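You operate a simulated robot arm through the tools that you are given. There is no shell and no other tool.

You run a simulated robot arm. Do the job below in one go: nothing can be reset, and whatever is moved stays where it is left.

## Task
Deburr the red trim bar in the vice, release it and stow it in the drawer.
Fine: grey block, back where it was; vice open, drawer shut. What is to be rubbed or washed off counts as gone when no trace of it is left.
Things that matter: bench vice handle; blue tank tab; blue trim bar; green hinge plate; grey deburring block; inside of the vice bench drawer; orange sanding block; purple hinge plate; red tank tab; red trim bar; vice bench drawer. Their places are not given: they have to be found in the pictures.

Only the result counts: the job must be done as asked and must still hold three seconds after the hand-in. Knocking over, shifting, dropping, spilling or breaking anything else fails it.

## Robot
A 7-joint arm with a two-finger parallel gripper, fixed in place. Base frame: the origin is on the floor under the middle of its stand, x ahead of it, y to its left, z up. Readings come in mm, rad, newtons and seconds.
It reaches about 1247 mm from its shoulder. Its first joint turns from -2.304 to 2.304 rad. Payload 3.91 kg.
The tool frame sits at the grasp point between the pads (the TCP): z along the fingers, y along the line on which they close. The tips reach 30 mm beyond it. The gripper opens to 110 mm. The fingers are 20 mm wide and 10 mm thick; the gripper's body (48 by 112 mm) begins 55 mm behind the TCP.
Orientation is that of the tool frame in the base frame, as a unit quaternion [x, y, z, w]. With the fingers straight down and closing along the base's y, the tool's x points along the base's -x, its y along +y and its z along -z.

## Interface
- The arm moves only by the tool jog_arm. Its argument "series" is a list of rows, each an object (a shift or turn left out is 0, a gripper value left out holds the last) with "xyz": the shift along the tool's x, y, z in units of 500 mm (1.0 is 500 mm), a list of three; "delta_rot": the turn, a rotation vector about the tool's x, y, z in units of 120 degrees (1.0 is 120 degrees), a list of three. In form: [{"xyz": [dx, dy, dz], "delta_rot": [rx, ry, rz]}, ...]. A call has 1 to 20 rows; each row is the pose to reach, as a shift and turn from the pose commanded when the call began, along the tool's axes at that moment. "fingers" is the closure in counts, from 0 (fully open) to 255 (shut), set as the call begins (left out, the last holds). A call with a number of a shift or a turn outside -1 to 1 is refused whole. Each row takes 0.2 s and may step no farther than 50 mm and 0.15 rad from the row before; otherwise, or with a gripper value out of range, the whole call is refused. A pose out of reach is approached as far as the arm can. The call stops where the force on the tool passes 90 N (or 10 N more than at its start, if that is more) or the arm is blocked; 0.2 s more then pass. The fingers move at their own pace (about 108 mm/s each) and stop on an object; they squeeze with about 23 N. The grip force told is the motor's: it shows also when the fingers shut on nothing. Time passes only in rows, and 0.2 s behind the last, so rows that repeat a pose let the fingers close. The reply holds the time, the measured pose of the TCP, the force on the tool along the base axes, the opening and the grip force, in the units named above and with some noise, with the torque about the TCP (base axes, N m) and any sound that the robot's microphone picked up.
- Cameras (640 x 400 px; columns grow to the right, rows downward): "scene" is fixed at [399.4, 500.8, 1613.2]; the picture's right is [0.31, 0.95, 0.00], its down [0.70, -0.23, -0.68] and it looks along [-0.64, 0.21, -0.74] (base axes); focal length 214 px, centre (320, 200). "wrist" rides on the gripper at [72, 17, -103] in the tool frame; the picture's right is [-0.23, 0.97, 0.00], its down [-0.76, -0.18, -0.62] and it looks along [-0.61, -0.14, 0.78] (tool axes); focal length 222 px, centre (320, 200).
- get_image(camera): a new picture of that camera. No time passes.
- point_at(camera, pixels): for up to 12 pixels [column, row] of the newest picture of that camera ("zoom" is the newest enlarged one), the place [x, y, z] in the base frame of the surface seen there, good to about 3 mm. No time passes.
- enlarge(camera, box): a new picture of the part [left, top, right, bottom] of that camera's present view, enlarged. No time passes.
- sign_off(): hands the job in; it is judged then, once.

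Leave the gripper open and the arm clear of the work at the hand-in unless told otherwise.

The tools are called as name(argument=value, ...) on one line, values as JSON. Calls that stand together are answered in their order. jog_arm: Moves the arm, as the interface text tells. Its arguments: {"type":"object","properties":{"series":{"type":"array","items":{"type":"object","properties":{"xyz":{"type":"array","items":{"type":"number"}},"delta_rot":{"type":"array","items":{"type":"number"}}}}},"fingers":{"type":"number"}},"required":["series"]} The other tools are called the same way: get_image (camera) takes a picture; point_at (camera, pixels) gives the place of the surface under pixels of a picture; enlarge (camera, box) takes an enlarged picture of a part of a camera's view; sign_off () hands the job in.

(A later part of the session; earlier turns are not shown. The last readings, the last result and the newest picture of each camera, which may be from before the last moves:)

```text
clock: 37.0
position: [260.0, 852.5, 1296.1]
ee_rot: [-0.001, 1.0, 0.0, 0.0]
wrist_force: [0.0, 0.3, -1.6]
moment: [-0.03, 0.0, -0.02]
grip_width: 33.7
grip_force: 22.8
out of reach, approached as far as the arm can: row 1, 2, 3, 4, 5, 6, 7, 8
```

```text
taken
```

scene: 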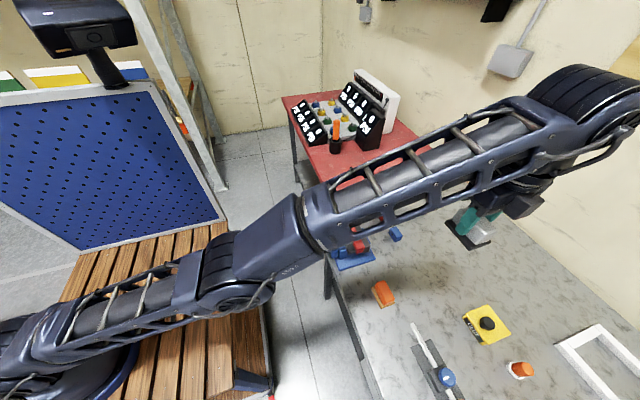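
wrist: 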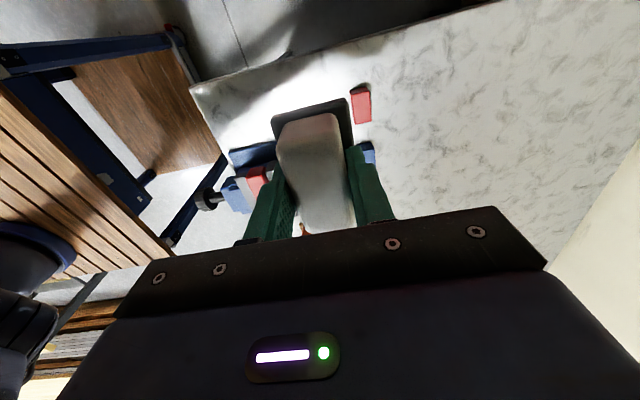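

Still on the sphere at (260, 852, 1296). Now the opposite: strongly downward plus strongly inward, all in free space above z≈1090.

jog_arm(series=[{"xyz": [0.005, -0.05, 0.06]}, {"xyz": [0.01, -0.1, 0.12]}, {"xyz": [0.01, -0.16, 0.17]}, {"xyz": [0.01, -0.22, 0.22]}, {"xyz": [0.01, -0.28, 0.27]}, {"xyz": [0.01, -0.34, 0.32]}, {"xyz": [0.01, -0.4, 0.36]}, {"xyz": [0.01, -0.44, 0.4]}, {"xyz": [0.01, -0.44, 0.41]}])

```text
clock: 39.0
position: [296.7, 878.5, 1221.5]
ee_rot: [0.0, 1.0, -0.001, 0.0]
wrist_force: [0.2, 0.1, -1.7]
moment: [0.01, 0.01, -0.01]
grip_width: 33.6
grip_force: 23.1
out of reach, approached as far as the arm can: row 1, 2, 3, 4, 5, 6, 7, 8, 9
```

Still stuck at the limit. I'll try a gentler approach: small steps nearly tangential to the reach sphere (downward) with only a slight inward component, so the solver can converge and bend the elbow.

jog_arm(series=[{"xyz": [-0.0019, 0.0096, 0.0284]}, {"xyz": [-0.0038, 0.0187, 0.0569]}, {"xyz": [-0.0055, 0.0274, 0.0856]}, {"xyz": [-0.0072, 0.0357, 0.1145]}, {"xyz": [-0.0088, 0.0436, 0.1435]}, {"xyz": [-0.0103, 0.051, 0.1728]}])

```text
clock: 40.4
position: [296.2, 909.5, 1124.7]
ee_rot: [0.0, 1.0, -0.001, 0.0]
wrist_force: [0.3, 0.7, -0.7]
moment: [0.05, -0.03, 0.0]
grip_width: 33.8
grip_force: 22.6
out of reach, approached as far as the arm can: row 1, 2, 3, 4, 5, 6
```

It missed even the tangential target by ~12 mm, so the solver seems to be converging slowly. I'll ask for an inward target at about (250, 800, 1120) and hold it for many rows.

jog_arm(series=[{"xyz": [0.03, -0.07, 0]}, {"xyz": [0.06, -0.14, 0]}, {"xyz": [0.09, -0.22, 0]}, {"xyz": [0.09, -0.22, 0]}, {"xyz": [0.09, -0.22, 0]}, {"xyz": [0.09, -0.22, 0]}, {"xyz": [0.09, -0.22, 0]}, {"xyz": [0.09, -0.22, 0]}, {"xyz": [0.09, -0.22, 0]}, {"xyz": [0.09, -0.22, 0]}, {"xyz": [0.09, -0.22, 0]}, {"xyz": [0.09, -0.22, 0]}, {"xyz": [0.09, -0.22, 0]}, {"xyz": [0.09, -0.22, 0]}, {"xyz": [0.09, -0.22, 0]}, {"xyz": [0.09, -0.22, 0]}])

get_image(camera="scene")

```text
clock: 43.8
position: [270.2, 905.7, 1151.5]
ee_rot: [0.0, 1.0, 0.0, 0.0]
wrist_force: [0.1, 0.0, -1.6]
moment: [-0.03, 0.0, 0.02]
grip_width: 33.6
grip_force: 22.9
out of reach, approached as far as the arm can: row 1, 2, 3, 4, 5, 6, 7, 8, 9, 10, 11, 12, 13, 14, 15, 16
```

```text
taken
```

scene: 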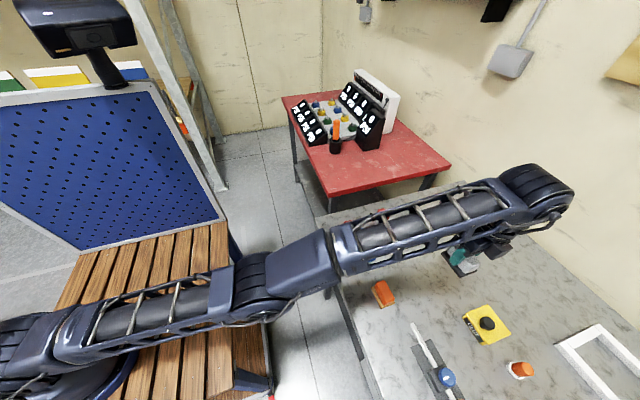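

It converged to the radial projection again at (270, 906, 1151). I'll look closely at the arm's elbow in the scene to understand its posture.

enlarge(camera="scene", box=[0, 200, 360, 400])

point_at(camera="scene", pixels=[[40, 340], [20, 330], [100, 375], [75, 345], [150, 315], [220, 300], [262, 290], [255, 265], [310, 260], [380, 240], [450, 215], [535, 185]])

```text
1.78 times, centred on (180, 300) of scene
```

zoom: 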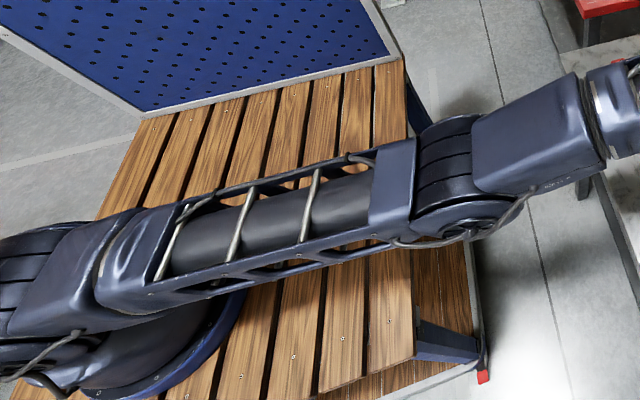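

```text
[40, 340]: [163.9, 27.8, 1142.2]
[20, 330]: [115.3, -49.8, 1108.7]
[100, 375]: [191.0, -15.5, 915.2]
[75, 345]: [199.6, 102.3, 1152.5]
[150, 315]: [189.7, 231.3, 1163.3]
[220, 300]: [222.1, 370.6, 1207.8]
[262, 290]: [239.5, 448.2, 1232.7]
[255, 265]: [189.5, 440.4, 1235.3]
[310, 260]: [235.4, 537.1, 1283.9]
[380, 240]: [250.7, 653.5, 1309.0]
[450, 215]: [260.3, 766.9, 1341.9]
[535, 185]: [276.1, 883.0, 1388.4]
```

The measured points suggest the forearm is pitched slightly up relative to the upper arm, so the elbow may have gone just past straight and sits at its limit on the wrong side. An outward-then-downward pull should bring it back through straight. First I'll check the clearance of objects below.

point_at(camera="scene", pixels=[[487, 322], [466, 318], [488, 344], [510, 328], [484, 306], [520, 368], [414, 326], [445, 378], [430, 350], [560, 345], [600, 360], [383, 292]])

```text
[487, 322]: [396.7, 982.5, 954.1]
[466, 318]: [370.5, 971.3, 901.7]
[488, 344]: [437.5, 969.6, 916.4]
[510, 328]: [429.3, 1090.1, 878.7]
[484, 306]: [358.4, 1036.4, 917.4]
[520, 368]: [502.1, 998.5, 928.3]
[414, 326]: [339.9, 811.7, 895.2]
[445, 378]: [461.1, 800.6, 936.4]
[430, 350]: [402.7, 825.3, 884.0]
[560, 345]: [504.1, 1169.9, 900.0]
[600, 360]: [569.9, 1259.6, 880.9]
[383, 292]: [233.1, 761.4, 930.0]
```

The glue box (x 360–440, y 970–1040, z<954) is clear of my path. I'll pull outward first (bringing the elbow to straight), then sweep down, then inward.

jog_arm(series=[{"xyz": [-0.0126, 0.0758, -0.0224]}, {"xyz": [-0.0126, 0.0758, -0.0224]}, {"xyz": [-0.0126, 0.0758, -0.0224]}, {"xyz": [-0.0126, 0.0758, -0.0224]}, {"xyz": [-0.0162, 0.0978, 0.0544]}, {"xyz": [-0.0188, 0.114, 0.133]}, {"xyz": [-0.0214, 0.1286, 0.212]}, {"xyz": [-0.0112, 0.0676, 0.2716]}, {"xyz": [0.0006, -0.0026, 0.3132]}, {"xyz": [0.013, -0.0784, 0.3354]}, {"xyz": [0.013, -0.0784, 0.3354]}, {"xyz": [0.013, -0.0784, 0.3354]}])

```text
clock: 46.4
position: [266.6, 943.8, 995.2]
ee_rot: [0.001, 1.0, 0.0, 0.0]
wrist_force: [-0.5, -0.6, -2.1]
moment: [-0.03, 0.01, -0.02]
grip_width: 33.7
grip_force: 23.6
out of reach, approached as far as the arm can: row 1, 2, 3, 4, 5, 6, 7, 8, 9, 10, 11, 12
```

Still on the sphere (266.6, 943.8, 995). I'll look at the arm again to measure the upper arm and forearm directions precisely.

enlarge(camera="scene", box=[40, 240, 320, 400])

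get_image(camera="scene")

```text
2.29 times, centred on (180, 320) of scene
```

zoom: 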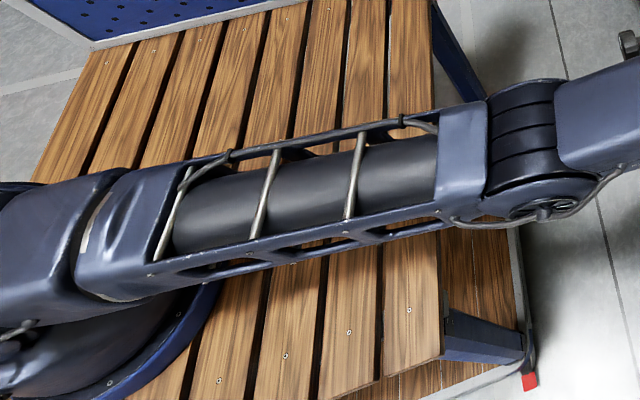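

```text
taken
```

scene: 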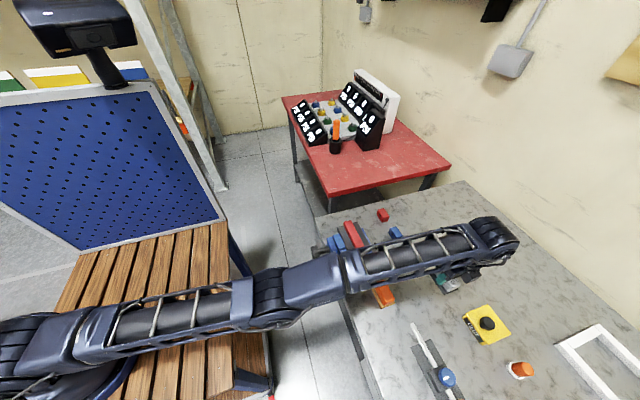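

I'll measure points along the near lower edges of the upper arm and forearm, plus their top edges.

point_at(camera="zoom", pixels=[[170, 268], [210, 259], [300, 239], [400, 217], [430, 211], [200, 220], [300, 195], [400, 172]])

point_at(camera="scene", pixels=[[375, 276], [400, 270], [430, 262], [460, 253], [380, 259], [410, 250], [440, 243], [465, 236], [310, 275], [330, 270], [300, 300], [340, 288]])

```text
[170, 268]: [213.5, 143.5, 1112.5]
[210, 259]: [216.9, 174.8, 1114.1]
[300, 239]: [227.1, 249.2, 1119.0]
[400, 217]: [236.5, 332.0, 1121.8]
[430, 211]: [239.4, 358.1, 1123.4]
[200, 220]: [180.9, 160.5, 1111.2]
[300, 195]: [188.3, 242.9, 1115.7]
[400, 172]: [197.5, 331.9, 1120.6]
```

```text
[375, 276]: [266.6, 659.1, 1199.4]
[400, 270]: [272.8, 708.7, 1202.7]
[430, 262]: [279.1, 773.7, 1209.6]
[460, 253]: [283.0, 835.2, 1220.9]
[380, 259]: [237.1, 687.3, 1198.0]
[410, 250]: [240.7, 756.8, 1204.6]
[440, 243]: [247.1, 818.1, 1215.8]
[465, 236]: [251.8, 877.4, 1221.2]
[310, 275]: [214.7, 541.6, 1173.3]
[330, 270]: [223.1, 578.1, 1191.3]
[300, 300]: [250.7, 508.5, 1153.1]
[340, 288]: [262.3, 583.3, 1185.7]
```

The edges show the forearm pitched about 4° up relative to the upper arm: the elbow is just past straight, on the wrong side. Tilting the tool so the fingers point back toward the robot should rotate the elbow the right way, so I'll combine that tilt with an outward-then-inward pull, all in free space.

jog_arm(series=[{"xyz": [-0.0092, 0.059, -0.0068]}, {"xyz": [-0.0092, 0.059, -0.0068]}, {"xyz": [-0.0092, 0.013, -0.0092], "delta_rot": [0.0477, 0, 0]}, {"xyz": [-0.0076, -0.0422, -0.015], "delta_rot": [0.0955, 0, 0]}, {"xyz": [-0.0046, -0.1066, -0.024], "delta_rot": [0.1432, 0, 0]}, {"xyz": [0, -0.1792, -0.0364], "delta_rot": [0.191, 0, 0]}, {"xyz": [0.003, -0.2402, -0.0542], "delta_rot": [0.2387, 0, 0]}, {"xyz": [0.0076, -0.309, -0.0746], "delta_rot": [0.2865, 0, 0]}, {"xyz": [0.0138, -0.3848, -0.0978], "delta_rot": [0.3342, 0, 0]}, {"xyz": [0.0214, -0.4338, -0.0922], "delta_rot": [0.3342, 0, 0]}, {"xyz": [0.0214, -0.4338, -0.0922], "delta_rot": [0.3342, 0, 0]}])

get_image(camera="scene")

```text
clock: 48.8
position: [256.3, 729.8, 1042.0]
ee_rot: [0.0, 0.939, -0.343, 0.0]
wrist_force: [0.0, 0.7, -1.5]
moment: [0.0, -0.03, -0.01]
grip_width: 33.6
grip_force: 22.9
out of reach, approached as far as the arm can: row 1, 2, 3, 4, 5, 6, 7, 8
```

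```text
taken
```

scene: 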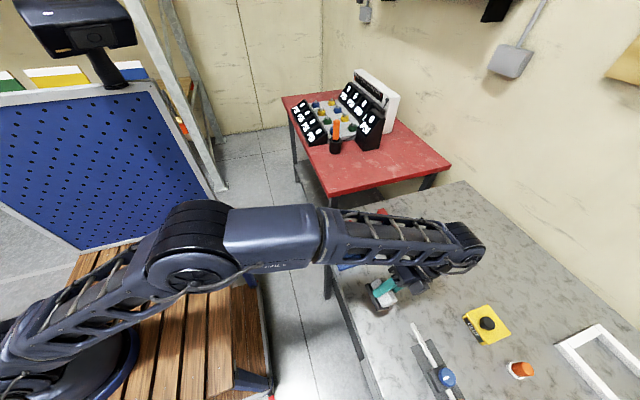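

That freed it: the elbow is flexed up again and TCP is at (256, 730, 1042) as asked. I'll turn the tool back to vertical while moving to above the block's home, (231, 920, 990), staying inside the reach limit.

jog_arm(series=[{"xyz": [0.0063, 0.0447, -0.0207], "delta_rot": [-0.0418, 0, 0]}, {"xyz": [0.0127, 0.0894, -0.0413], "delta_rot": [-0.0836, 0, 0]}, {"xyz": [0.019, 0.1341, -0.062], "delta_rot": [-0.1253, 0, 0]}, {"xyz": [0.0253, 0.1788, -0.0826], "delta_rot": [-0.1671, 0, 0]}, {"xyz": [0.0316, 0.2235, -0.1033], "delta_rot": [-0.2089, 0, 0]}, {"xyz": [0.038, 0.2682, -0.1239], "delta_rot": [-0.2507, 0, 0]}, {"xyz": [0.0443, 0.3129, -0.1446], "delta_rot": [-0.2924, 0, 0]}, {"xyz": [0.0506, 0.3576, -0.1652], "delta_rot": [-0.3342, 0, 0]}, {"xyz": [0.0506, 0.3576, -0.1652], "delta_rot": [-0.3342, 0, 0]}])

get_image(camera="wrist")

```text
clock: 50.8
position: [232.3, 920.2, 990.2]
ee_rot: [0.001, 1.0, 0.0, 0.0]
wrist_force: [0.6, 0.0, -0.3]
moment: [-0.01, -0.02, 0.02]
grip_width: 33.8
grip_force: 22.6
```

```text
taken
```

wrist: 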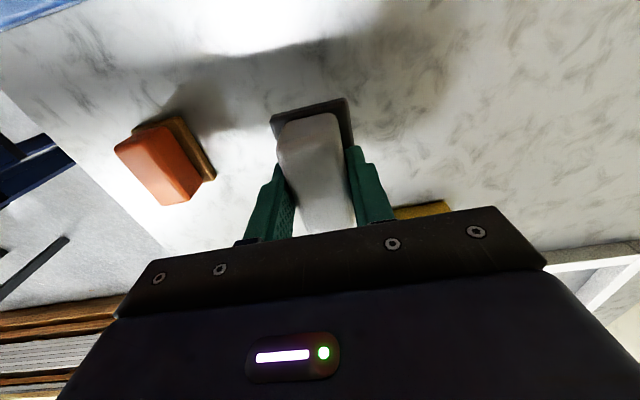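

At (232, 920, 990) and vertical. I'll lower to about z≈928, just above the resting height, then finish in small steps.

jog_arm(series=[{"xyz": [0.001, 0, 0.04]}, {"xyz": [0.002, 0, 0.08]}, {"xyz": [0.002, 0, 0.11]}, {"xyz": [0.002, 0, 0.12]}, {"xyz": [0.002, 0, 0.124]}, {"xyz": [0.002, 0, 0.124]}])

```text
clock: 52.2
position: [228.3, 920.2, 927.2]
ee_rot: [0.0, 1.0, 0.0, 0.0]
wrist_force: [0.1, 1.2, -1.0]
moment: [0.02, 0.0, 0.02]
grip_width: 33.8
grip_force: 23.5
```

Not touching yet (Fz ≈ -1 N). I'll go down 1 mm at a time until contact.

jog_arm(series=[{"xyz": [-0.002, 0, 0.002]}, {"xyz": [-0.002, 0, 0.003]}, {"xyz": [-0.002, 0, 0.003]}])

```text
clock: 53.0
position: [229.0, 919.7, 925.6]
ee_rot: [0.0, 1.0, 0.0, 0.0]
wrist_force: [-0.3, 0.1, -1.6]
moment: [0.01, -0.03, 0.0]
grip_width: 34.0
grip_force: 23.2
```

Still hanging free at 925.6. Another 1.5 mm down.

jog_arm(series=[{"xyz": [0, 0, 0.0015]}, {"xyz": [0, 0, 0.003]}, {"xyz": [0, 0, 0.003]}])

```text
clock: 53.8
position: [228.4, 921.0, 925.4]
ee_rot: [0.001, 1.0, 0.001, 0.0]
wrist_force: [0.1, -0.4, -0.8]
moment: [0.01, 0.0, -0.01]
grip_width: 33.7
grip_force: 23.3
```

Fz -0.8 N, z≈925. One more 1.5 mm step.

jog_arm(series=[{"xyz": [0, 0, 0.0015]}, {"xyz": [0, 0, 0.003]}, {"xyz": [0, 0, 0.003]}])

```text
clock: 54.6
position: [228.1, 921.1, 925.3]
ee_rot: [-0.001, 1.0, -0.001, 0.0]
wrist_force: [0.5, -0.7, -0.7]
moment: [-0.04, -0.08, 0.01]
grip_width: 33.9
grip_force: 23.0
```

Readings barely changed while I commanded 3 mm. I'll hold and look at the scene and wrist views for contact.

jog_arm(series=[{"xyz": [0, 0, 0]}, {"xyz": [0, 0, 0]}, {"xyz": [0, 0, 0]}])

enlarge(camera="wrist", box=[240, 70, 400, 230])

enlarge(camera="scene", box=[390, 240, 470, 310])

```text
clock: 55.4
position: [228.3, 919.3, 923.5]
ee_rot: [0.0, 1.0, 0.0, 0.0]
wrist_force: [0.7, -0.4, -0.2]
moment: [0.0, -0.09, 0.01]
grip_width: 33.6
grip_force: 23.5
```

```text
2.50 times, centred on (320, 150) of wrist
```

zoom: 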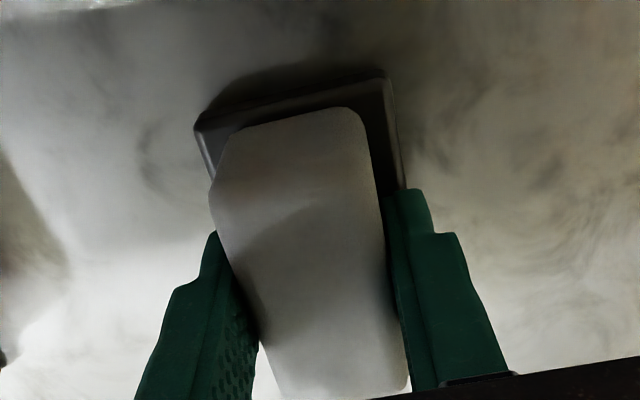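

```text
5.71 times, centred on (430, 275) of scene
```

zoom: 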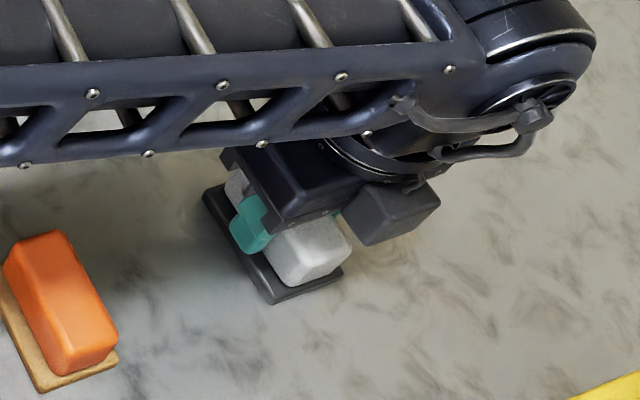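

z≈923.5 and Fz ≈ -0.2 N: the weight seems to be coming off. One more millimetre to confirm contact.

jog_arm(series=[{"xyz": [0, 0, 0.001]}, {"xyz": [0, 0, 0.002]}, {"xyz": [0, 0, 0.002]}, {"xyz": [0, 0, 0.002]}])

```text
clock: 56.4
position: [228.4, 920.1, 923.6]
ee_rot: [0.0, 1.0, 0.001, 0.0]
wrist_force: [-0.7, 3.5, 19.2]
moment: [-0.07, -0.3, 0.01]
grip_width: 33.8
grip_force: 23.0
```

Contact confirmed (19 N). I'll ease up ~1 mm and open the fingers, waiting for them to open fully.

jog_arm(series=[{"xyz": [0, 0, -0.002]}, {"xyz": [0, 0, -0.002]}])

jog_arm(series=[{"xyz": [0, 0, 0]}, {"xyz": [0, 0, 0]}, {"xyz": [0, 0, 0]}, {"xyz": [0, 0, 0]}], fingers=0)

get_image(camera="wrist")

```text
clock: 57.0
position: [229.2, 920.3, 923.9]
ee_rot: [0.0, 1.0, 0.0, 0.0]
wrist_force: [-3.0, 4.8, 12.1]
moment: [0.09, -0.2, 0.11]
grip_width: 33.6
grip_force: 23.1
```

```text
clock: 58.0
position: [228.8, 920.7, 924.2]
ee_rot: [0.001, 1.0, 0.0, 0.0]
wrist_force: [0.0, -0.8, -0.2]
moment: [0.04, -0.04, 0.01]
grip_width: 109.9
grip_force: 0.1
```

```text
taken
```

wrist: 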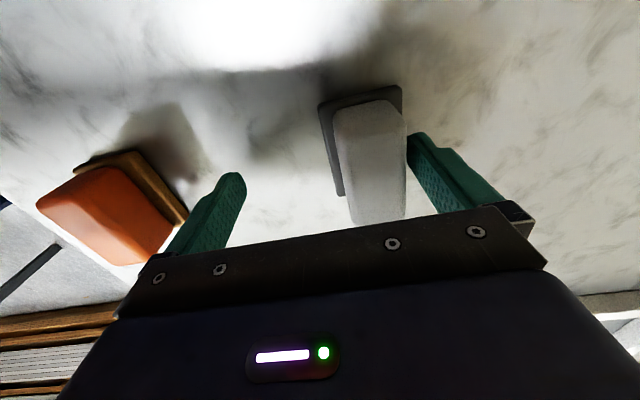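

The block followed the +y finger as it opened (a fingertip must have been touching the sole). I'll measure its present position, then correct it.

enlarge(camera="wrist", box=[300, 70, 430, 240])

point_at(camera="wrist", pixels=[[320, 104], [330, 150], [342, 195], [400, 90], [335, 115], [340, 150], [348, 190], [405, 120], [360, 88], [385, 210], [370, 150], [404, 105]])

```text
2.35 times, centred on (365, 155) of wrist
```

zoom: 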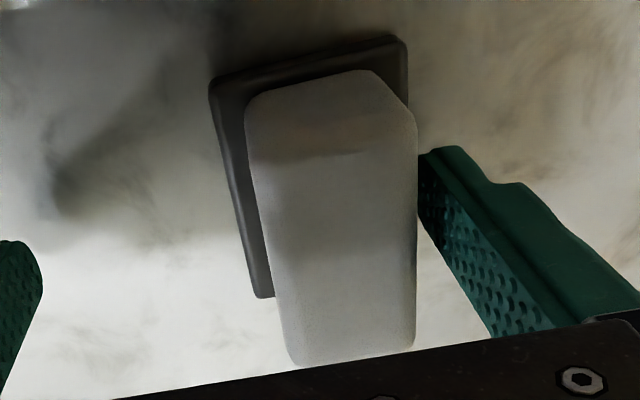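

```text
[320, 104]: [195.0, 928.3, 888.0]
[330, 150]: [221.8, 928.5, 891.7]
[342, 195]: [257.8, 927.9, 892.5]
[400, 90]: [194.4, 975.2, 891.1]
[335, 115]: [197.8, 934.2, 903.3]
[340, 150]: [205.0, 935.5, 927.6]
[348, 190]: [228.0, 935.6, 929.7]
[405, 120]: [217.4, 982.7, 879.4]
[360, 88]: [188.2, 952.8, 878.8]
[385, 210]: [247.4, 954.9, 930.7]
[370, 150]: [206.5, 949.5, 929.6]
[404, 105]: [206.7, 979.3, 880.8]
```

The block slid +32 mm in y (body now y≈935–969), square and upright. I'll raise 5 mm to clear the sole, then close gradually: the +y finger will push the block back to centre at y≈920.

jog_arm(series=[{"xyz": [0, 0, -0.005]}, {"xyz": [0, 0, -0.01]}, {"xyz": [0, 0, -0.01]}])

jog_arm(series=[{"xyz": [0, 0, 0]}, {"xyz": [0, 0, 0]}], fingers=90)

jog_arm(series=[{"xyz": [0, 0, 0]}, {"xyz": [0, 0, 0]}], fingers=130)

get_image(camera="wrist")

```text
clock: 58.8
position: [228.3, 918.9, 927.6]
ee_rot: [0.0, 1.0, 0.0, 0.0]
wrist_force: [0.2, 1.0, 0.1]
moment: [-0.02, 0.0, 0.01]
grip_width: 109.9
grip_force: 0.1
```

```text
clock: 59.4
position: [228.8, 918.8, 928.7]
ee_rot: [0.0, 1.0, 0.0, 0.0]
wrist_force: [-0.1, -0.2, 1.0]
moment: [0.04, -0.01, -0.03]
grip_width: 71.2
grip_force: 0.0
```

```text
clock: 60.0
position: [228.5, 918.9, 929.6]
ee_rot: [0.0, 1.0, 0.0, 0.0]
wrist_force: [0.3, -0.1, -0.8]
moment: [0.0, 0.02, -0.01]
grip_width: 53.9
grip_force: 0.1
```

```text
taken
```

wrist: 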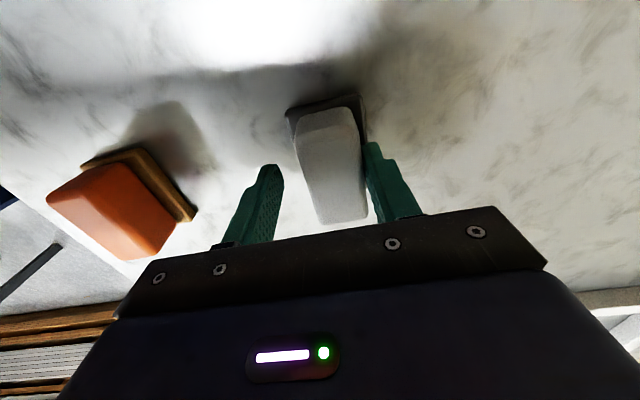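

The block is being pushed back nicely. TCP is at y≈919; closing to ~36 mm width will put the block centre at about y≈920 without squeezing it.

jog_arm(series=[{"xyz": [0, 0, 0]}, {"xyz": [0, 0, 0]}], fingers=155)

jog_arm(series=[{"xyz": [0, 0, 0]}, {"xyz": [0, 0, 0]}], fingers=172)

jog_arm(series=[{"xyz": [0, 0, 0]}, {"xyz": [0, 0, 0]}, {"xyz": [0, 0, 0]}, {"xyz": [0, 0, 0]}], fingers=0)

get_image(camera="wrist")

```text
clock: 60.6
position: [228.5, 918.6, 928.7]
ee_rot: [0.0, 1.0, 0.0, 0.0]
wrist_force: [-0.2, -0.2, -0.2]
moment: [-0.02, 0.0, 0.05]
grip_width: 43.2
grip_force: 0.1
```

```text
clock: 61.2
position: [228.4, 919.3, 928.6]
ee_rot: [0.0, 1.0, 0.0, 0.0]
wrist_force: [0.1, -0.3, 0.2]
moment: [0.0, 0.01, 0.02]
grip_width: 35.8
grip_force: 0.0
```

```text
clock: 62.2
position: [228.7, 919.6, 929.1]
ee_rot: [0.0, 1.0, 0.0, 0.0]
wrist_force: [0.5, -0.1, -0.2]
moment: [0.0, 0.03, -0.01]
grip_width: 110.1
grip_force: 0.0
```

```text
taken
```

wrist: 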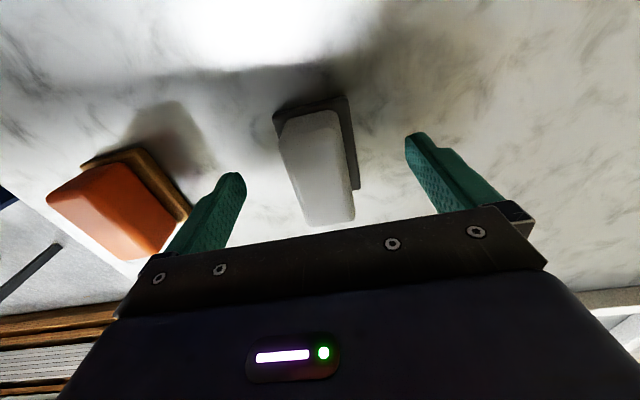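

The block stands centred between the open fingers as in the original view. I'll measure its edges to compare with the original place (sole y 895–944, x 194–262).

enlarge(camera="wrist", box=[260, 80, 380, 230])

point_at(camera="wrist", pixels=[[274, 118], [280, 145], [289, 175], [347, 100], [284, 135], [290, 160], [296, 195], [353, 130], [357, 180], [310, 106], [335, 200], [318, 150]])

```text
2.67 times, centred on (320, 155) of wrist
```

zoom: 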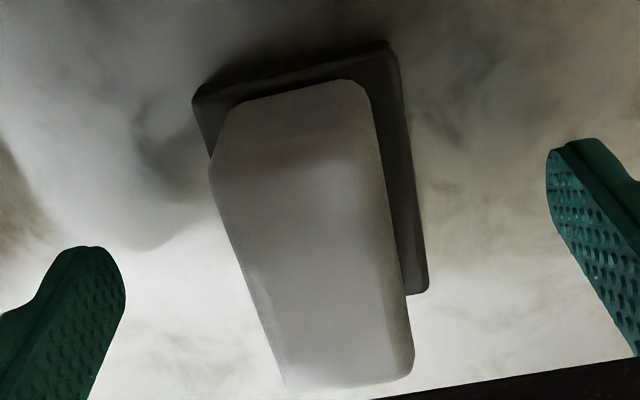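

```text
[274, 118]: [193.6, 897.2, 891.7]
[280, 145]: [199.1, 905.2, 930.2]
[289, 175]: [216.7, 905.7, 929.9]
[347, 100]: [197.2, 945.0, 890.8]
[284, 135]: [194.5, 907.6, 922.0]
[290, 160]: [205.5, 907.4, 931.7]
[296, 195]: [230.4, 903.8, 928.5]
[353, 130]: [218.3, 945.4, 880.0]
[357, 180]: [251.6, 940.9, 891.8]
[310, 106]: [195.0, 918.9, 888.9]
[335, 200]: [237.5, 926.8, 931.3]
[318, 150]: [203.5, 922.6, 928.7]
```

The block is back within 1–2 mm of its place. Next is the drawer: I'll rise, then move over the aisle to about (450, 500, 1080) while tilting the tool to point along +y (fingers closing vertically) for the horizontal pull.

jog_arm(series=[{"xyz": [0, 0, -0.08]}, {"xyz": [0, 0, -0.16]}, {"xyz": [-0.0368, -0.07, -0.1718], "delta_rot": [-0.0625, 0, 0]}, {"xyz": [-0.0737, -0.14, -0.1837], "delta_rot": [-0.125, 0, 0]}, {"xyz": [-0.1105, -0.21, -0.1955], "delta_rot": [-0.1875, 0, 0]}, {"xyz": [-0.1473, -0.28, -0.2073], "delta_rot": [-0.25, 0, 0]}, {"xyz": [-0.1842, -0.35, -0.2192], "delta_rot": [-0.3125, 0, 0]}, {"xyz": [-0.221, -0.42, -0.231], "delta_rot": [-0.375, 0, 0]}, {"xyz": [-0.2578, -0.49, -0.2428], "delta_rot": [-0.4375, 0, 0]}, {"xyz": [-0.2947, -0.56, -0.2547], "delta_rot": [-0.5, 0, 0]}, {"xyz": [-0.3315, -0.63, -0.2665], "delta_rot": [-0.5625, 0, 0]}, {"xyz": [-0.3683, -0.7, -0.2783], "delta_rot": [-0.625, 0, 0]}, {"xyz": [-0.4052, -0.77, -0.2902], "delta_rot": [-0.6875, 0, 0]}, {"xyz": [-0.442, -0.84, -0.302], "delta_rot": [-0.75, 0, 0]}, {"xyz": [-0.442, -0.84, -0.302], "delta_rot": [-0.75, 0, 0]}])

get_image(camera="scene")

get_image(camera="wrist")

```text
clock: 65.4
position: [451.5, 497.1, 1080.4]
ee_rot: [0.001, 0.706, 0.708, 0.001]
wrist_force: [0.3, 1.4, -0.2]
moment: [0.01, 0.0, 0.0]
grip_width: 110.2
grip_force: 0.1
```

```text
taken
```

scene: 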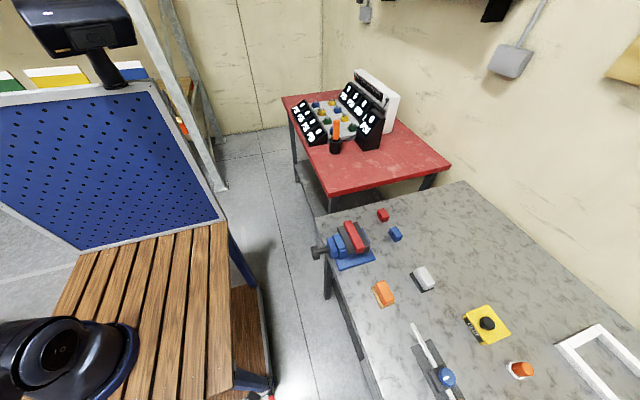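

```text
taken
```

wrist: 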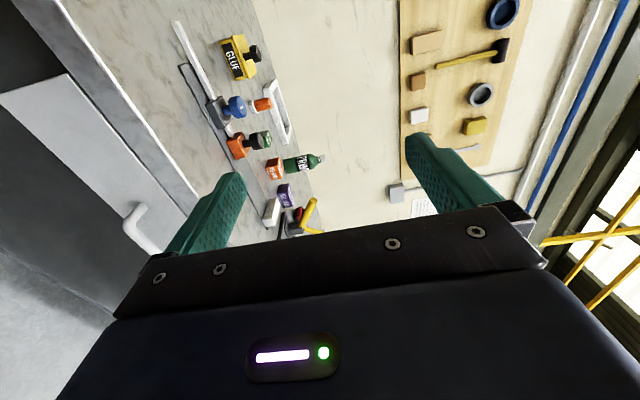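

The tool now points +y. The drawer pull is visible at (140,228) in the wrist picture. I'll measure it from here.

enlarge(camera="wrist", box=[0, 60, 200, 260])

point_at(camera="wrist", pixels=[[130, 210], [140, 206], [130, 225], [140, 238], [150, 245], [133, 232], [70, 75], [185, 190], [5, 95], [90, 105], [100, 240], [160, 180]])

```text
2.00 times, centred on (100, 160) of wrist
```

zoom: 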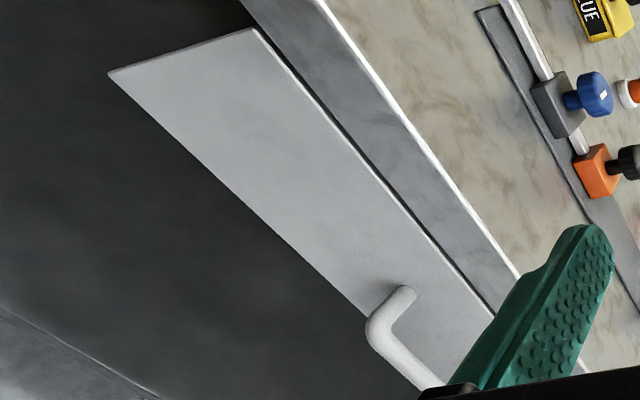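

```text
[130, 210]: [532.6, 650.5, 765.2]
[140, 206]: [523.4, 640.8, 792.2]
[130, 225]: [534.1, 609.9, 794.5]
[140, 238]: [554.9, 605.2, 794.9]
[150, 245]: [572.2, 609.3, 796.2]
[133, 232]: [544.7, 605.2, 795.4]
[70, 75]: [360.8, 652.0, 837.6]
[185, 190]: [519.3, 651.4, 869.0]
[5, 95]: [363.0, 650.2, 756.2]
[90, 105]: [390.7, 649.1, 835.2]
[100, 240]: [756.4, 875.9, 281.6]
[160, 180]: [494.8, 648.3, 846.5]
```

The pull's bar centre is about (595, 607, 791). I'll go to (595, 480, 791) in front of it with the fingers partly closed (~50 mm), then advance.

jog_arm(series=[{"xyz": [-0.0359, -0.0723, -0.0043]}, {"xyz": [-0.0718, -0.1445, -0.0085]}, {"xyz": [-0.1076, -0.2168, -0.0128]}, {"xyz": [-0.1435, -0.289, -0.017]}, {"xyz": [-0.1794, -0.3613, -0.0213]}, {"xyz": [-0.2153, -0.4335, -0.0255]}, {"xyz": [-0.2511, -0.5058, -0.0298]}, {"xyz": [-0.287, -0.578, -0.034]}, {"xyz": [-0.287, -0.578, -0.034]}], fingers=139)

get_image(camera="wrist")

get_image(camera="scene")

```text
clock: 67.4
position: [594.0, 481.0, 790.7]
ee_rot: [0.0, 0.707, 0.707, 0.0]
wrist_force: [0.6, 0.8, -0.5]
moment: [-0.01, 0.05, 0.01]
grip_width: 50.0
grip_force: 0.0
```

```text
taken
```

wrist: 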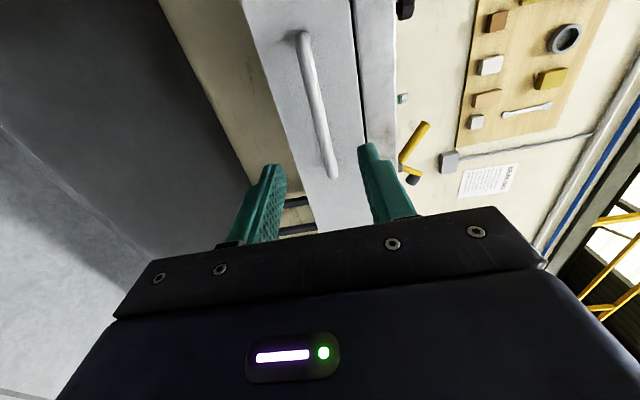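

```text
taken
```

scene: 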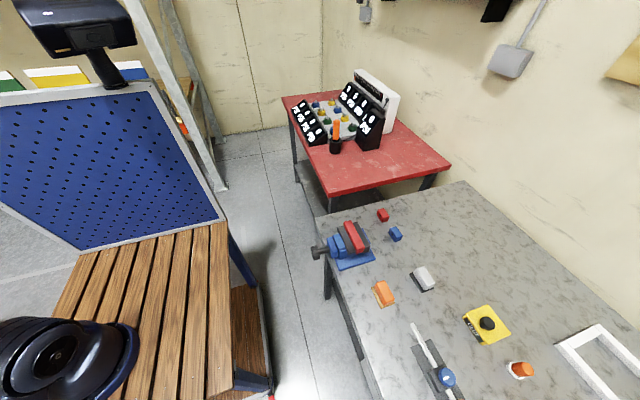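

The pull lies in front of the gripper, from (302,35) to (333,175). I'll measure it again from here to align the height.

point_at(camera="wrist", pixels=[[303, 60], [310, 60], [316, 100], [308, 80], [322, 130], [328, 160], [310, 100], [325, 120], [318, 130], [302, 38], [333, 175], [300, 45]])

```text
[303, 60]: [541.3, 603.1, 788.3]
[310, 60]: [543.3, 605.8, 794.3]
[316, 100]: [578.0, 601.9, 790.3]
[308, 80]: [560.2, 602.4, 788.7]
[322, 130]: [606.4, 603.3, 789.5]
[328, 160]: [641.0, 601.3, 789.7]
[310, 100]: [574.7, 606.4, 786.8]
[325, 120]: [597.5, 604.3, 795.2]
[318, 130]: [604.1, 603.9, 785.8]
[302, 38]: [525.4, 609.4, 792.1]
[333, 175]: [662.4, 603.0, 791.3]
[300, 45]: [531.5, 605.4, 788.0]
```

The pull's bar is centred at z≈790.5, y≈608, matching my height. I'll advance 126 mm to straddle it.

jog_arm(series=[{"xyz": [0, 0, 0.07]}, {"xyz": [0, 0, 0.14]}, {"xyz": [0, 0, 0.2]}, {"xyz": [0, 0, 0.235]}, {"xyz": [0, 0, 0.252]}, {"xyz": [0, 0, 0.252]}])

get_image(camera="wrist")

```text
clock: 68.8
position: [594.1, 608.3, 790.0]
ee_rot: [0.0, 0.707, 0.707, 0.0]
wrist_force: [0.4, -0.3, 0.6]
moment: [-0.01, -0.01, 0.0]
grip_width: 49.9
grip_force: 0.0
```

```text
taken
```

wrist: 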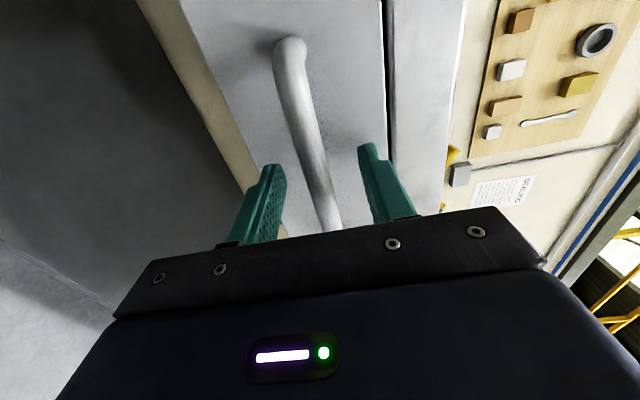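

The pull is between the fingers. I'll close on it and read the width.

jog_arm(series=[{"xyz": [0, 0, 0]}, {"xyz": [0, 0, 0]}, {"xyz": [0, 0, 0]}, {"xyz": [0, 0, 0]}], fingers=255)

```text
clock: 69.8
position: [593.8, 607.7, 789.8]
ee_rot: [0.0, 0.707, 0.707, 0.0]
wrist_force: [0.6, 1.4, 6.3]
moment: [-0.01, 0.02, 0.04]
grip_width: 13.8
grip_force: 44.6
```

Gripping the pull (13.8 mm). I'll pull 60 mm outward (-y) in gentle steps and watch the force.

jog_arm(series=[{"xyz": [0, 0.001, -0.02]}, {"xyz": [0, 0.001, -0.05]}, {"xyz": [0, 0.001, -0.08]}, {"xyz": [0, 0.001, -0.12]}, {"xyz": [0, 0.001, -0.12]}])

get_image(camera="wrist")

```text
clock: 71.0
position: [594.7, 548.0, 788.8]
ee_rot: [0.002, 0.708, 0.706, 0.0]
wrist_force: [15.9, -1.3, -20.7]
moment: [-0.05, -0.05, 0.3]
grip_width: 13.8
grip_force: 45.2
```

```text
taken
```

wrist: 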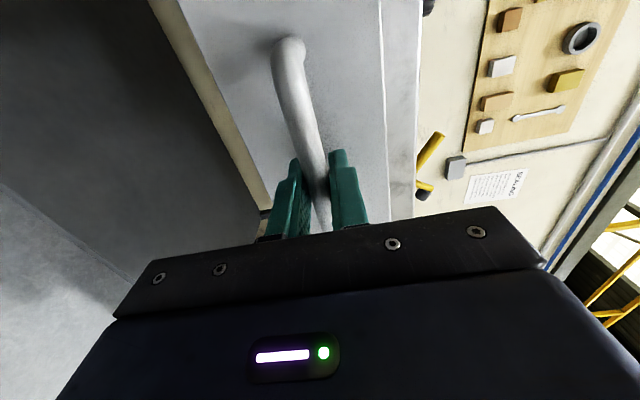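

The drawer is coming out (60 mm) with modest side forces. I'll relax the small sideways offsets and pull another 140 mm.

jog_arm(series=[{"xyz": [-0.001, -0.0012, -0.03]}, {"xyz": [-0.001, -0.0012, -0.07]}, {"xyz": [-0.001, -0.0012, -0.11]}, {"xyz": [-0.001, -0.0012, -0.15]}, {"xyz": [-0.001, -0.0012, -0.19]}, {"xyz": [-0.001, -0.0012, -0.23]}, {"xyz": [-0.001, -0.0012, -0.27]}, {"xyz": [-0.001, -0.0012, -0.28]}, {"xyz": [-0.001, -0.0012, -0.28]}])

get_image(camera="wrist")

get_image(camera="scene")

```text
clock: 73.0
position: [593.8, 409.8, 790.1]
ee_rot: [0.0, 0.706, 0.708, 0.001]
wrist_force: [7.8, -0.3, 6.9]
moment: [0.0, -0.02, 0.6]
grip_width: 13.6
grip_force: 44.6
```

```text
taken
```

wrist: 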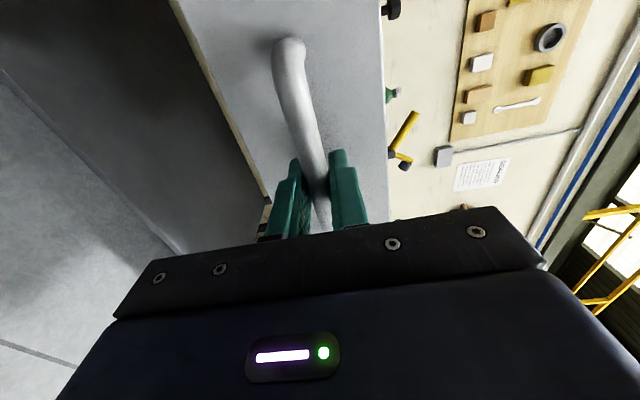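

```text
taken
```

scene: 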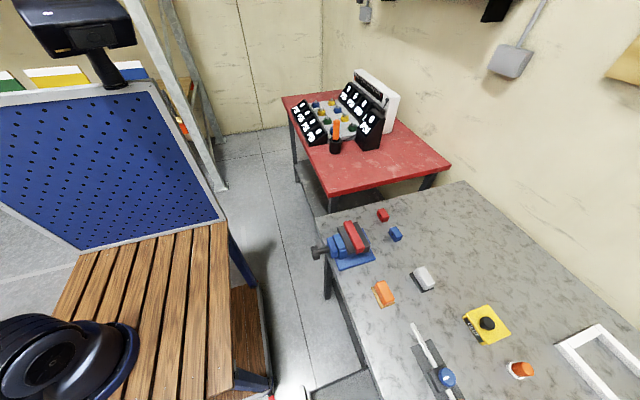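

The drawer is open ~198 mm with low forces. I'll pull another 40 mm gently for more room.

jog_arm(series=[{"xyz": [-0.0008, 0.0004, -0.02]}, {"xyz": [-0.0008, 0.0004, -0.04]}, {"xyz": [-0.0008, 0.0004, -0.06]}, {"xyz": [-0.0008, 0.0004, -0.08]}, {"xyz": [-0.0008, 0.0004, -0.08]}])

```text
clock: 74.2
position: [594.8, 369.5, 789.3]
ee_rot: [-0.002, 0.707, 0.708, -0.002]
wrist_force: [-18.2, -1.0, -6.8]
moment: [-0.03, 0.02, 0.0]
grip_width: 13.8
grip_force: 45.2
```

Open ~238 mm. I'll release the pull and back off 65 mm in -y.

jog_arm(series=[{"xyz": [0, 0, 0]}, {"xyz": [0, 0, 0]}, {"xyz": [0, 0, 0]}], fingers=120)

jog_arm(series=[{"xyz": [0, 0, -0.04]}, {"xyz": [0, 0, -0.09]}, {"xyz": [0, 0, -0.13]}, {"xyz": [0, 0, -0.13]}])

get_image(camera="wrist")

```text
clock: 75.0
position: [595.8, 368.8, 790.6]
ee_rot: [0.0, 0.707, 0.707, 0.0]
wrist_force: [-0.8, -0.4, -0.4]
moment: [0.03, -0.03, -0.01]
grip_width: 58.2
grip_force: 0.2
```

```text
clock: 76.0
position: [595.4, 302.0, 788.7]
ee_rot: [0.0, 0.707, 0.707, 0.0]
wrist_force: [0.2, -0.1, 0.5]
moment: [0.01, -0.01, 0.01]
grip_width: 58.2
grip_force: 0.1
```

```text
taken
```

wrist: 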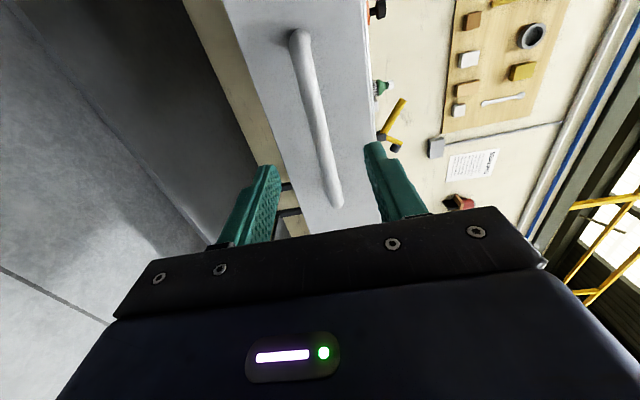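

Clear of the pull. I'll rise and swing to about (350, 550, 1080) with the tool pointing down, so the wrist camera looks into the open drawer.

jog_arm(series=[{"xyz": [0, 0.0844, 0]}, {"xyz": [0, 0.1688, 0]}, {"xyz": [0, 0.2532, 0]}, {"xyz": [0, 0.3376, 0]}, {"xyz": [0, 0.422, 0]}, {"xyz": [0.0408, 0.4353, 0.0413], "delta_rot": [0.0625, 0, 0]}, {"xyz": [0.0817, 0.4487, 0.0827], "delta_rot": [0.125, 0, 0]}, {"xyz": [0.1225, 0.462, 0.124], "delta_rot": [0.1875, 0, 0]}, {"xyz": [0.1633, 0.4753, 0.1653], "delta_rot": [0.25, 0, 0]}, {"xyz": [0.2042, 0.4887, 0.2067], "delta_rot": [0.3125, 0, 0]}, {"xyz": [0.245, 0.502, 0.248], "delta_rot": [0.375, 0, 0]}, {"xyz": [0.2858, 0.5153, 0.2893], "delta_rot": [0.4375, 0, 0]}, {"xyz": [0.3267, 0.5287, 0.3307], "delta_rot": [0.5, 0, 0]}, {"xyz": [0.3675, 0.542, 0.372], "delta_rot": [0.5625, 0, 0]}, {"xyz": [0.4083, 0.5553, 0.4133], "delta_rot": [0.625, 0, 0]}, {"xyz": [0.4492, 0.5687, 0.4547], "delta_rot": [0.6875, 0, 0]}, {"xyz": [0.49, 0.582, 0.496], "delta_rot": [0.75, 0, 0]}, {"xyz": [0.49, 0.582, 0.496], "delta_rot": [0.75, 0, 0]}], fingers=0)

get_image(camera="wrist")

get_image(camera="scene")

```text
clock: 79.8
position: [347.9, 550.4, 1082.1]
ee_rot: [0.0, 1.0, 0.0, 0.0]
wrist_force: [0.9, -0.2, 0.6]
moment: [-0.01, 0.05, -0.01]
grip_width: 110.1
grip_force: 0.0
```

```text
taken
```

wrist: 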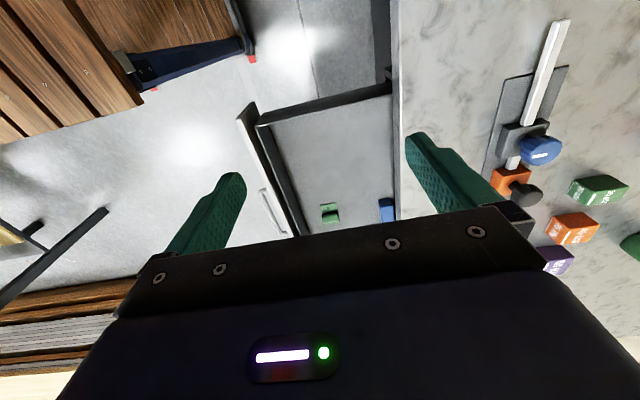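

```text
taken
```

scene: 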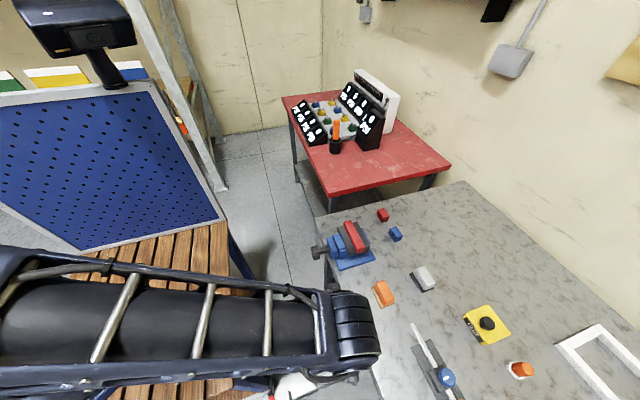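

I see inside the drawer: a green plate at (330,212) and a blue bar at (387,210); the near area is free. I'll enlarge and measure the inside.

enlarge(camera="wrist", box=[230, 70, 420, 240])

point_at(camera="wrist", pixels=[[260, 122], [390, 88], [330, 112], [320, 140], [360, 150], [300, 160], [330, 205], [330, 216], [387, 205], [387, 215], [285, 200], [248, 112]])

```text
2.35 times, centred on (325, 155) of wrist
```

zoom: 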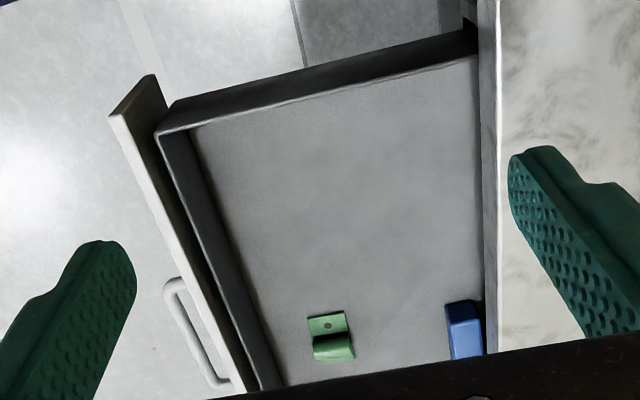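

```text
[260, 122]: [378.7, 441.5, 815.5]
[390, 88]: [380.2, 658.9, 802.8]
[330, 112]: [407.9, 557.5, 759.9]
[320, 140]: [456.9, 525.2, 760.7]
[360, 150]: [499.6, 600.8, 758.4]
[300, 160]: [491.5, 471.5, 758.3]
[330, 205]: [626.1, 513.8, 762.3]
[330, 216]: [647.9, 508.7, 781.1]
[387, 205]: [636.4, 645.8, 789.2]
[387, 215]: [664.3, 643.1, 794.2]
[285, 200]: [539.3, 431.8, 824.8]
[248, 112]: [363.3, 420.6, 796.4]
```

The drawer floor is at z≈759; the green plate (x≈615–655, y≈510) and blue bar (x≥620, y≈645) leave the area around (480, 540) free. Now for the vice handle: I'll move to (41, 545, 1060) over the aisle while turning the tool to point +y.

jog_arm(series=[{"xyz": [0.0512, -0.0008, 0.0037], "delta_rot": [-0.0625, 0, 0]}, {"xyz": [0.1023, -0.0017, 0.0073], "delta_rot": [-0.125, 0, 0]}, {"xyz": [0.1535, -0.0025, 0.011], "delta_rot": [-0.1875, 0, 0]}, {"xyz": [0.2047, -0.0033, 0.0147], "delta_rot": [-0.25, 0, 0]}, {"xyz": [0.2558, -0.0042, 0.0183], "delta_rot": [-0.3125, 0, 0]}, {"xyz": [0.307, -0.005, 0.022], "delta_rot": [-0.375, 0, 0]}, {"xyz": [0.3582, -0.0058, 0.0257], "delta_rot": [-0.4375, 0, 0]}, {"xyz": [0.4093, -0.0067, 0.0293], "delta_rot": [-0.5, 0, 0]}, {"xyz": [0.4605, -0.0075, 0.033], "delta_rot": [-0.5625, 0, 0]}, {"xyz": [0.5117, -0.0083, 0.0367], "delta_rot": [-0.625, 0, 0]}, {"xyz": [0.5628, -0.0092, 0.0403], "delta_rot": [-0.6875, 0, 0]}, {"xyz": [0.614, -0.01, 0.044], "delta_rot": [-0.75, 0, 0]}, {"xyz": [0.614, -0.01, 0.044], "delta_rot": [-0.75, 0, 0]}], fingers=0)

get_image(camera="wrist")

get_image(camera="scene")

```text
clock: 82.6
position: [42.3, 548.1, 1061.8]
ee_rot: [0.0, 0.706, 0.708, 0.0]
wrist_force: [1.0, -0.4, -0.3]
moment: [-0.01, 0.0, -0.04]
grip_width: 110.0
grip_force: 0.0
```

```text
taken
```

wrist: 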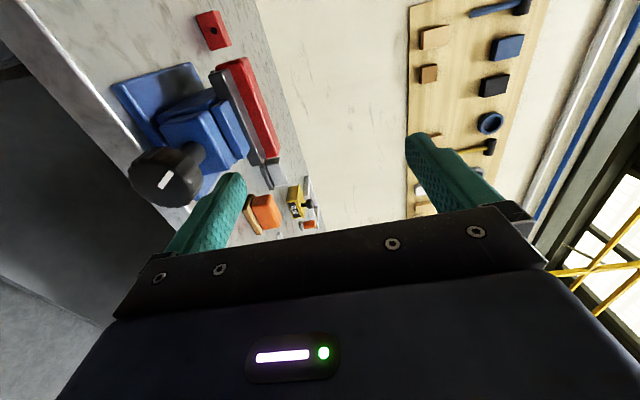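

```text
taken
```

scene: 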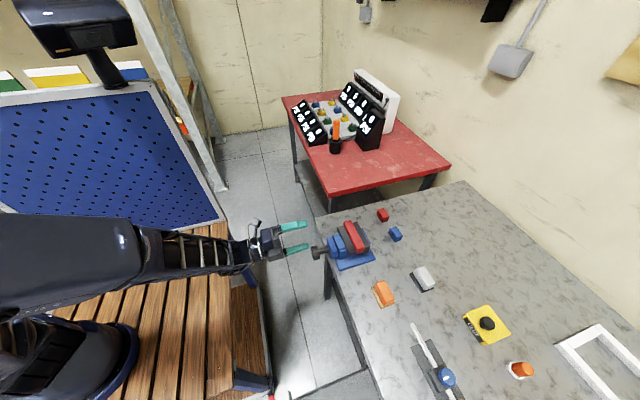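

The knob is at (165,178) in the wrist picture with a white mark on its face. I'll enlarge it and measure its outline.

enlarge(camera="wrist", box=[100, 50, 300, 220])

point_at(camera="wrist", pixels=[[163, 180], [135, 180], [150, 198], [170, 203], [190, 195], [145, 160], [165, 155], [185, 165], [160, 188], [168, 173], [200, 165], [130, 190]])

```text
2.35 times, centred on (200, 135) of wrist
```

zoom: 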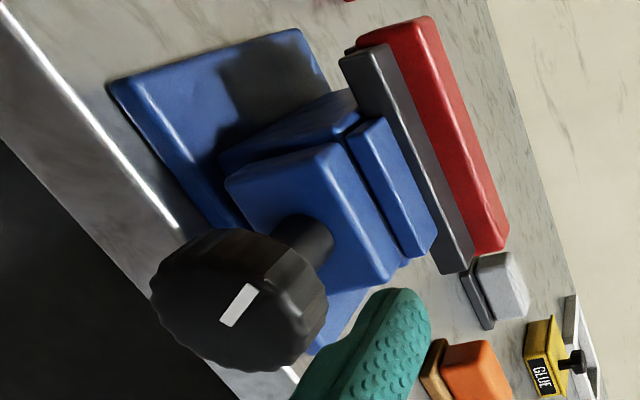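

```text
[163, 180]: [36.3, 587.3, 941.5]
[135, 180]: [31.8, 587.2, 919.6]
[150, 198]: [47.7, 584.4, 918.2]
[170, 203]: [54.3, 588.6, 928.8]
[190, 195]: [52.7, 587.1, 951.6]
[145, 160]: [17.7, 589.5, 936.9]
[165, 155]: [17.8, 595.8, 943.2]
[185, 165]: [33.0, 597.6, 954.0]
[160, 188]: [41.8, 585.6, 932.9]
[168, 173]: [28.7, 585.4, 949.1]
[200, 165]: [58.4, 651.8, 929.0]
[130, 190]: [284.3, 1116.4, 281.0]
```

I'll measure the knob face's outline in the zoom to find its centre and the mark's direction.

point_at(camera="zoom", pixels=[[165, 290], [170, 325], [200, 355], [250, 366], [290, 355], [295, 320], [270, 270], [215, 255], [185, 270], [228, 322], [248, 288], [238, 305]])

```text
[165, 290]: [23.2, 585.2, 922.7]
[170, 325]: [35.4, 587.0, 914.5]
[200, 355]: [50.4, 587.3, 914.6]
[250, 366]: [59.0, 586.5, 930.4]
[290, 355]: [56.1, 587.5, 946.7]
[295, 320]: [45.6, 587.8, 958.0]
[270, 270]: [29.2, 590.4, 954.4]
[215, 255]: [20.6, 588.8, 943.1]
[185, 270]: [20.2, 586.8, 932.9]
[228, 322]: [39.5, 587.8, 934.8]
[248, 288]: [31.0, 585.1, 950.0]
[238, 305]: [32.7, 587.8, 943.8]
```

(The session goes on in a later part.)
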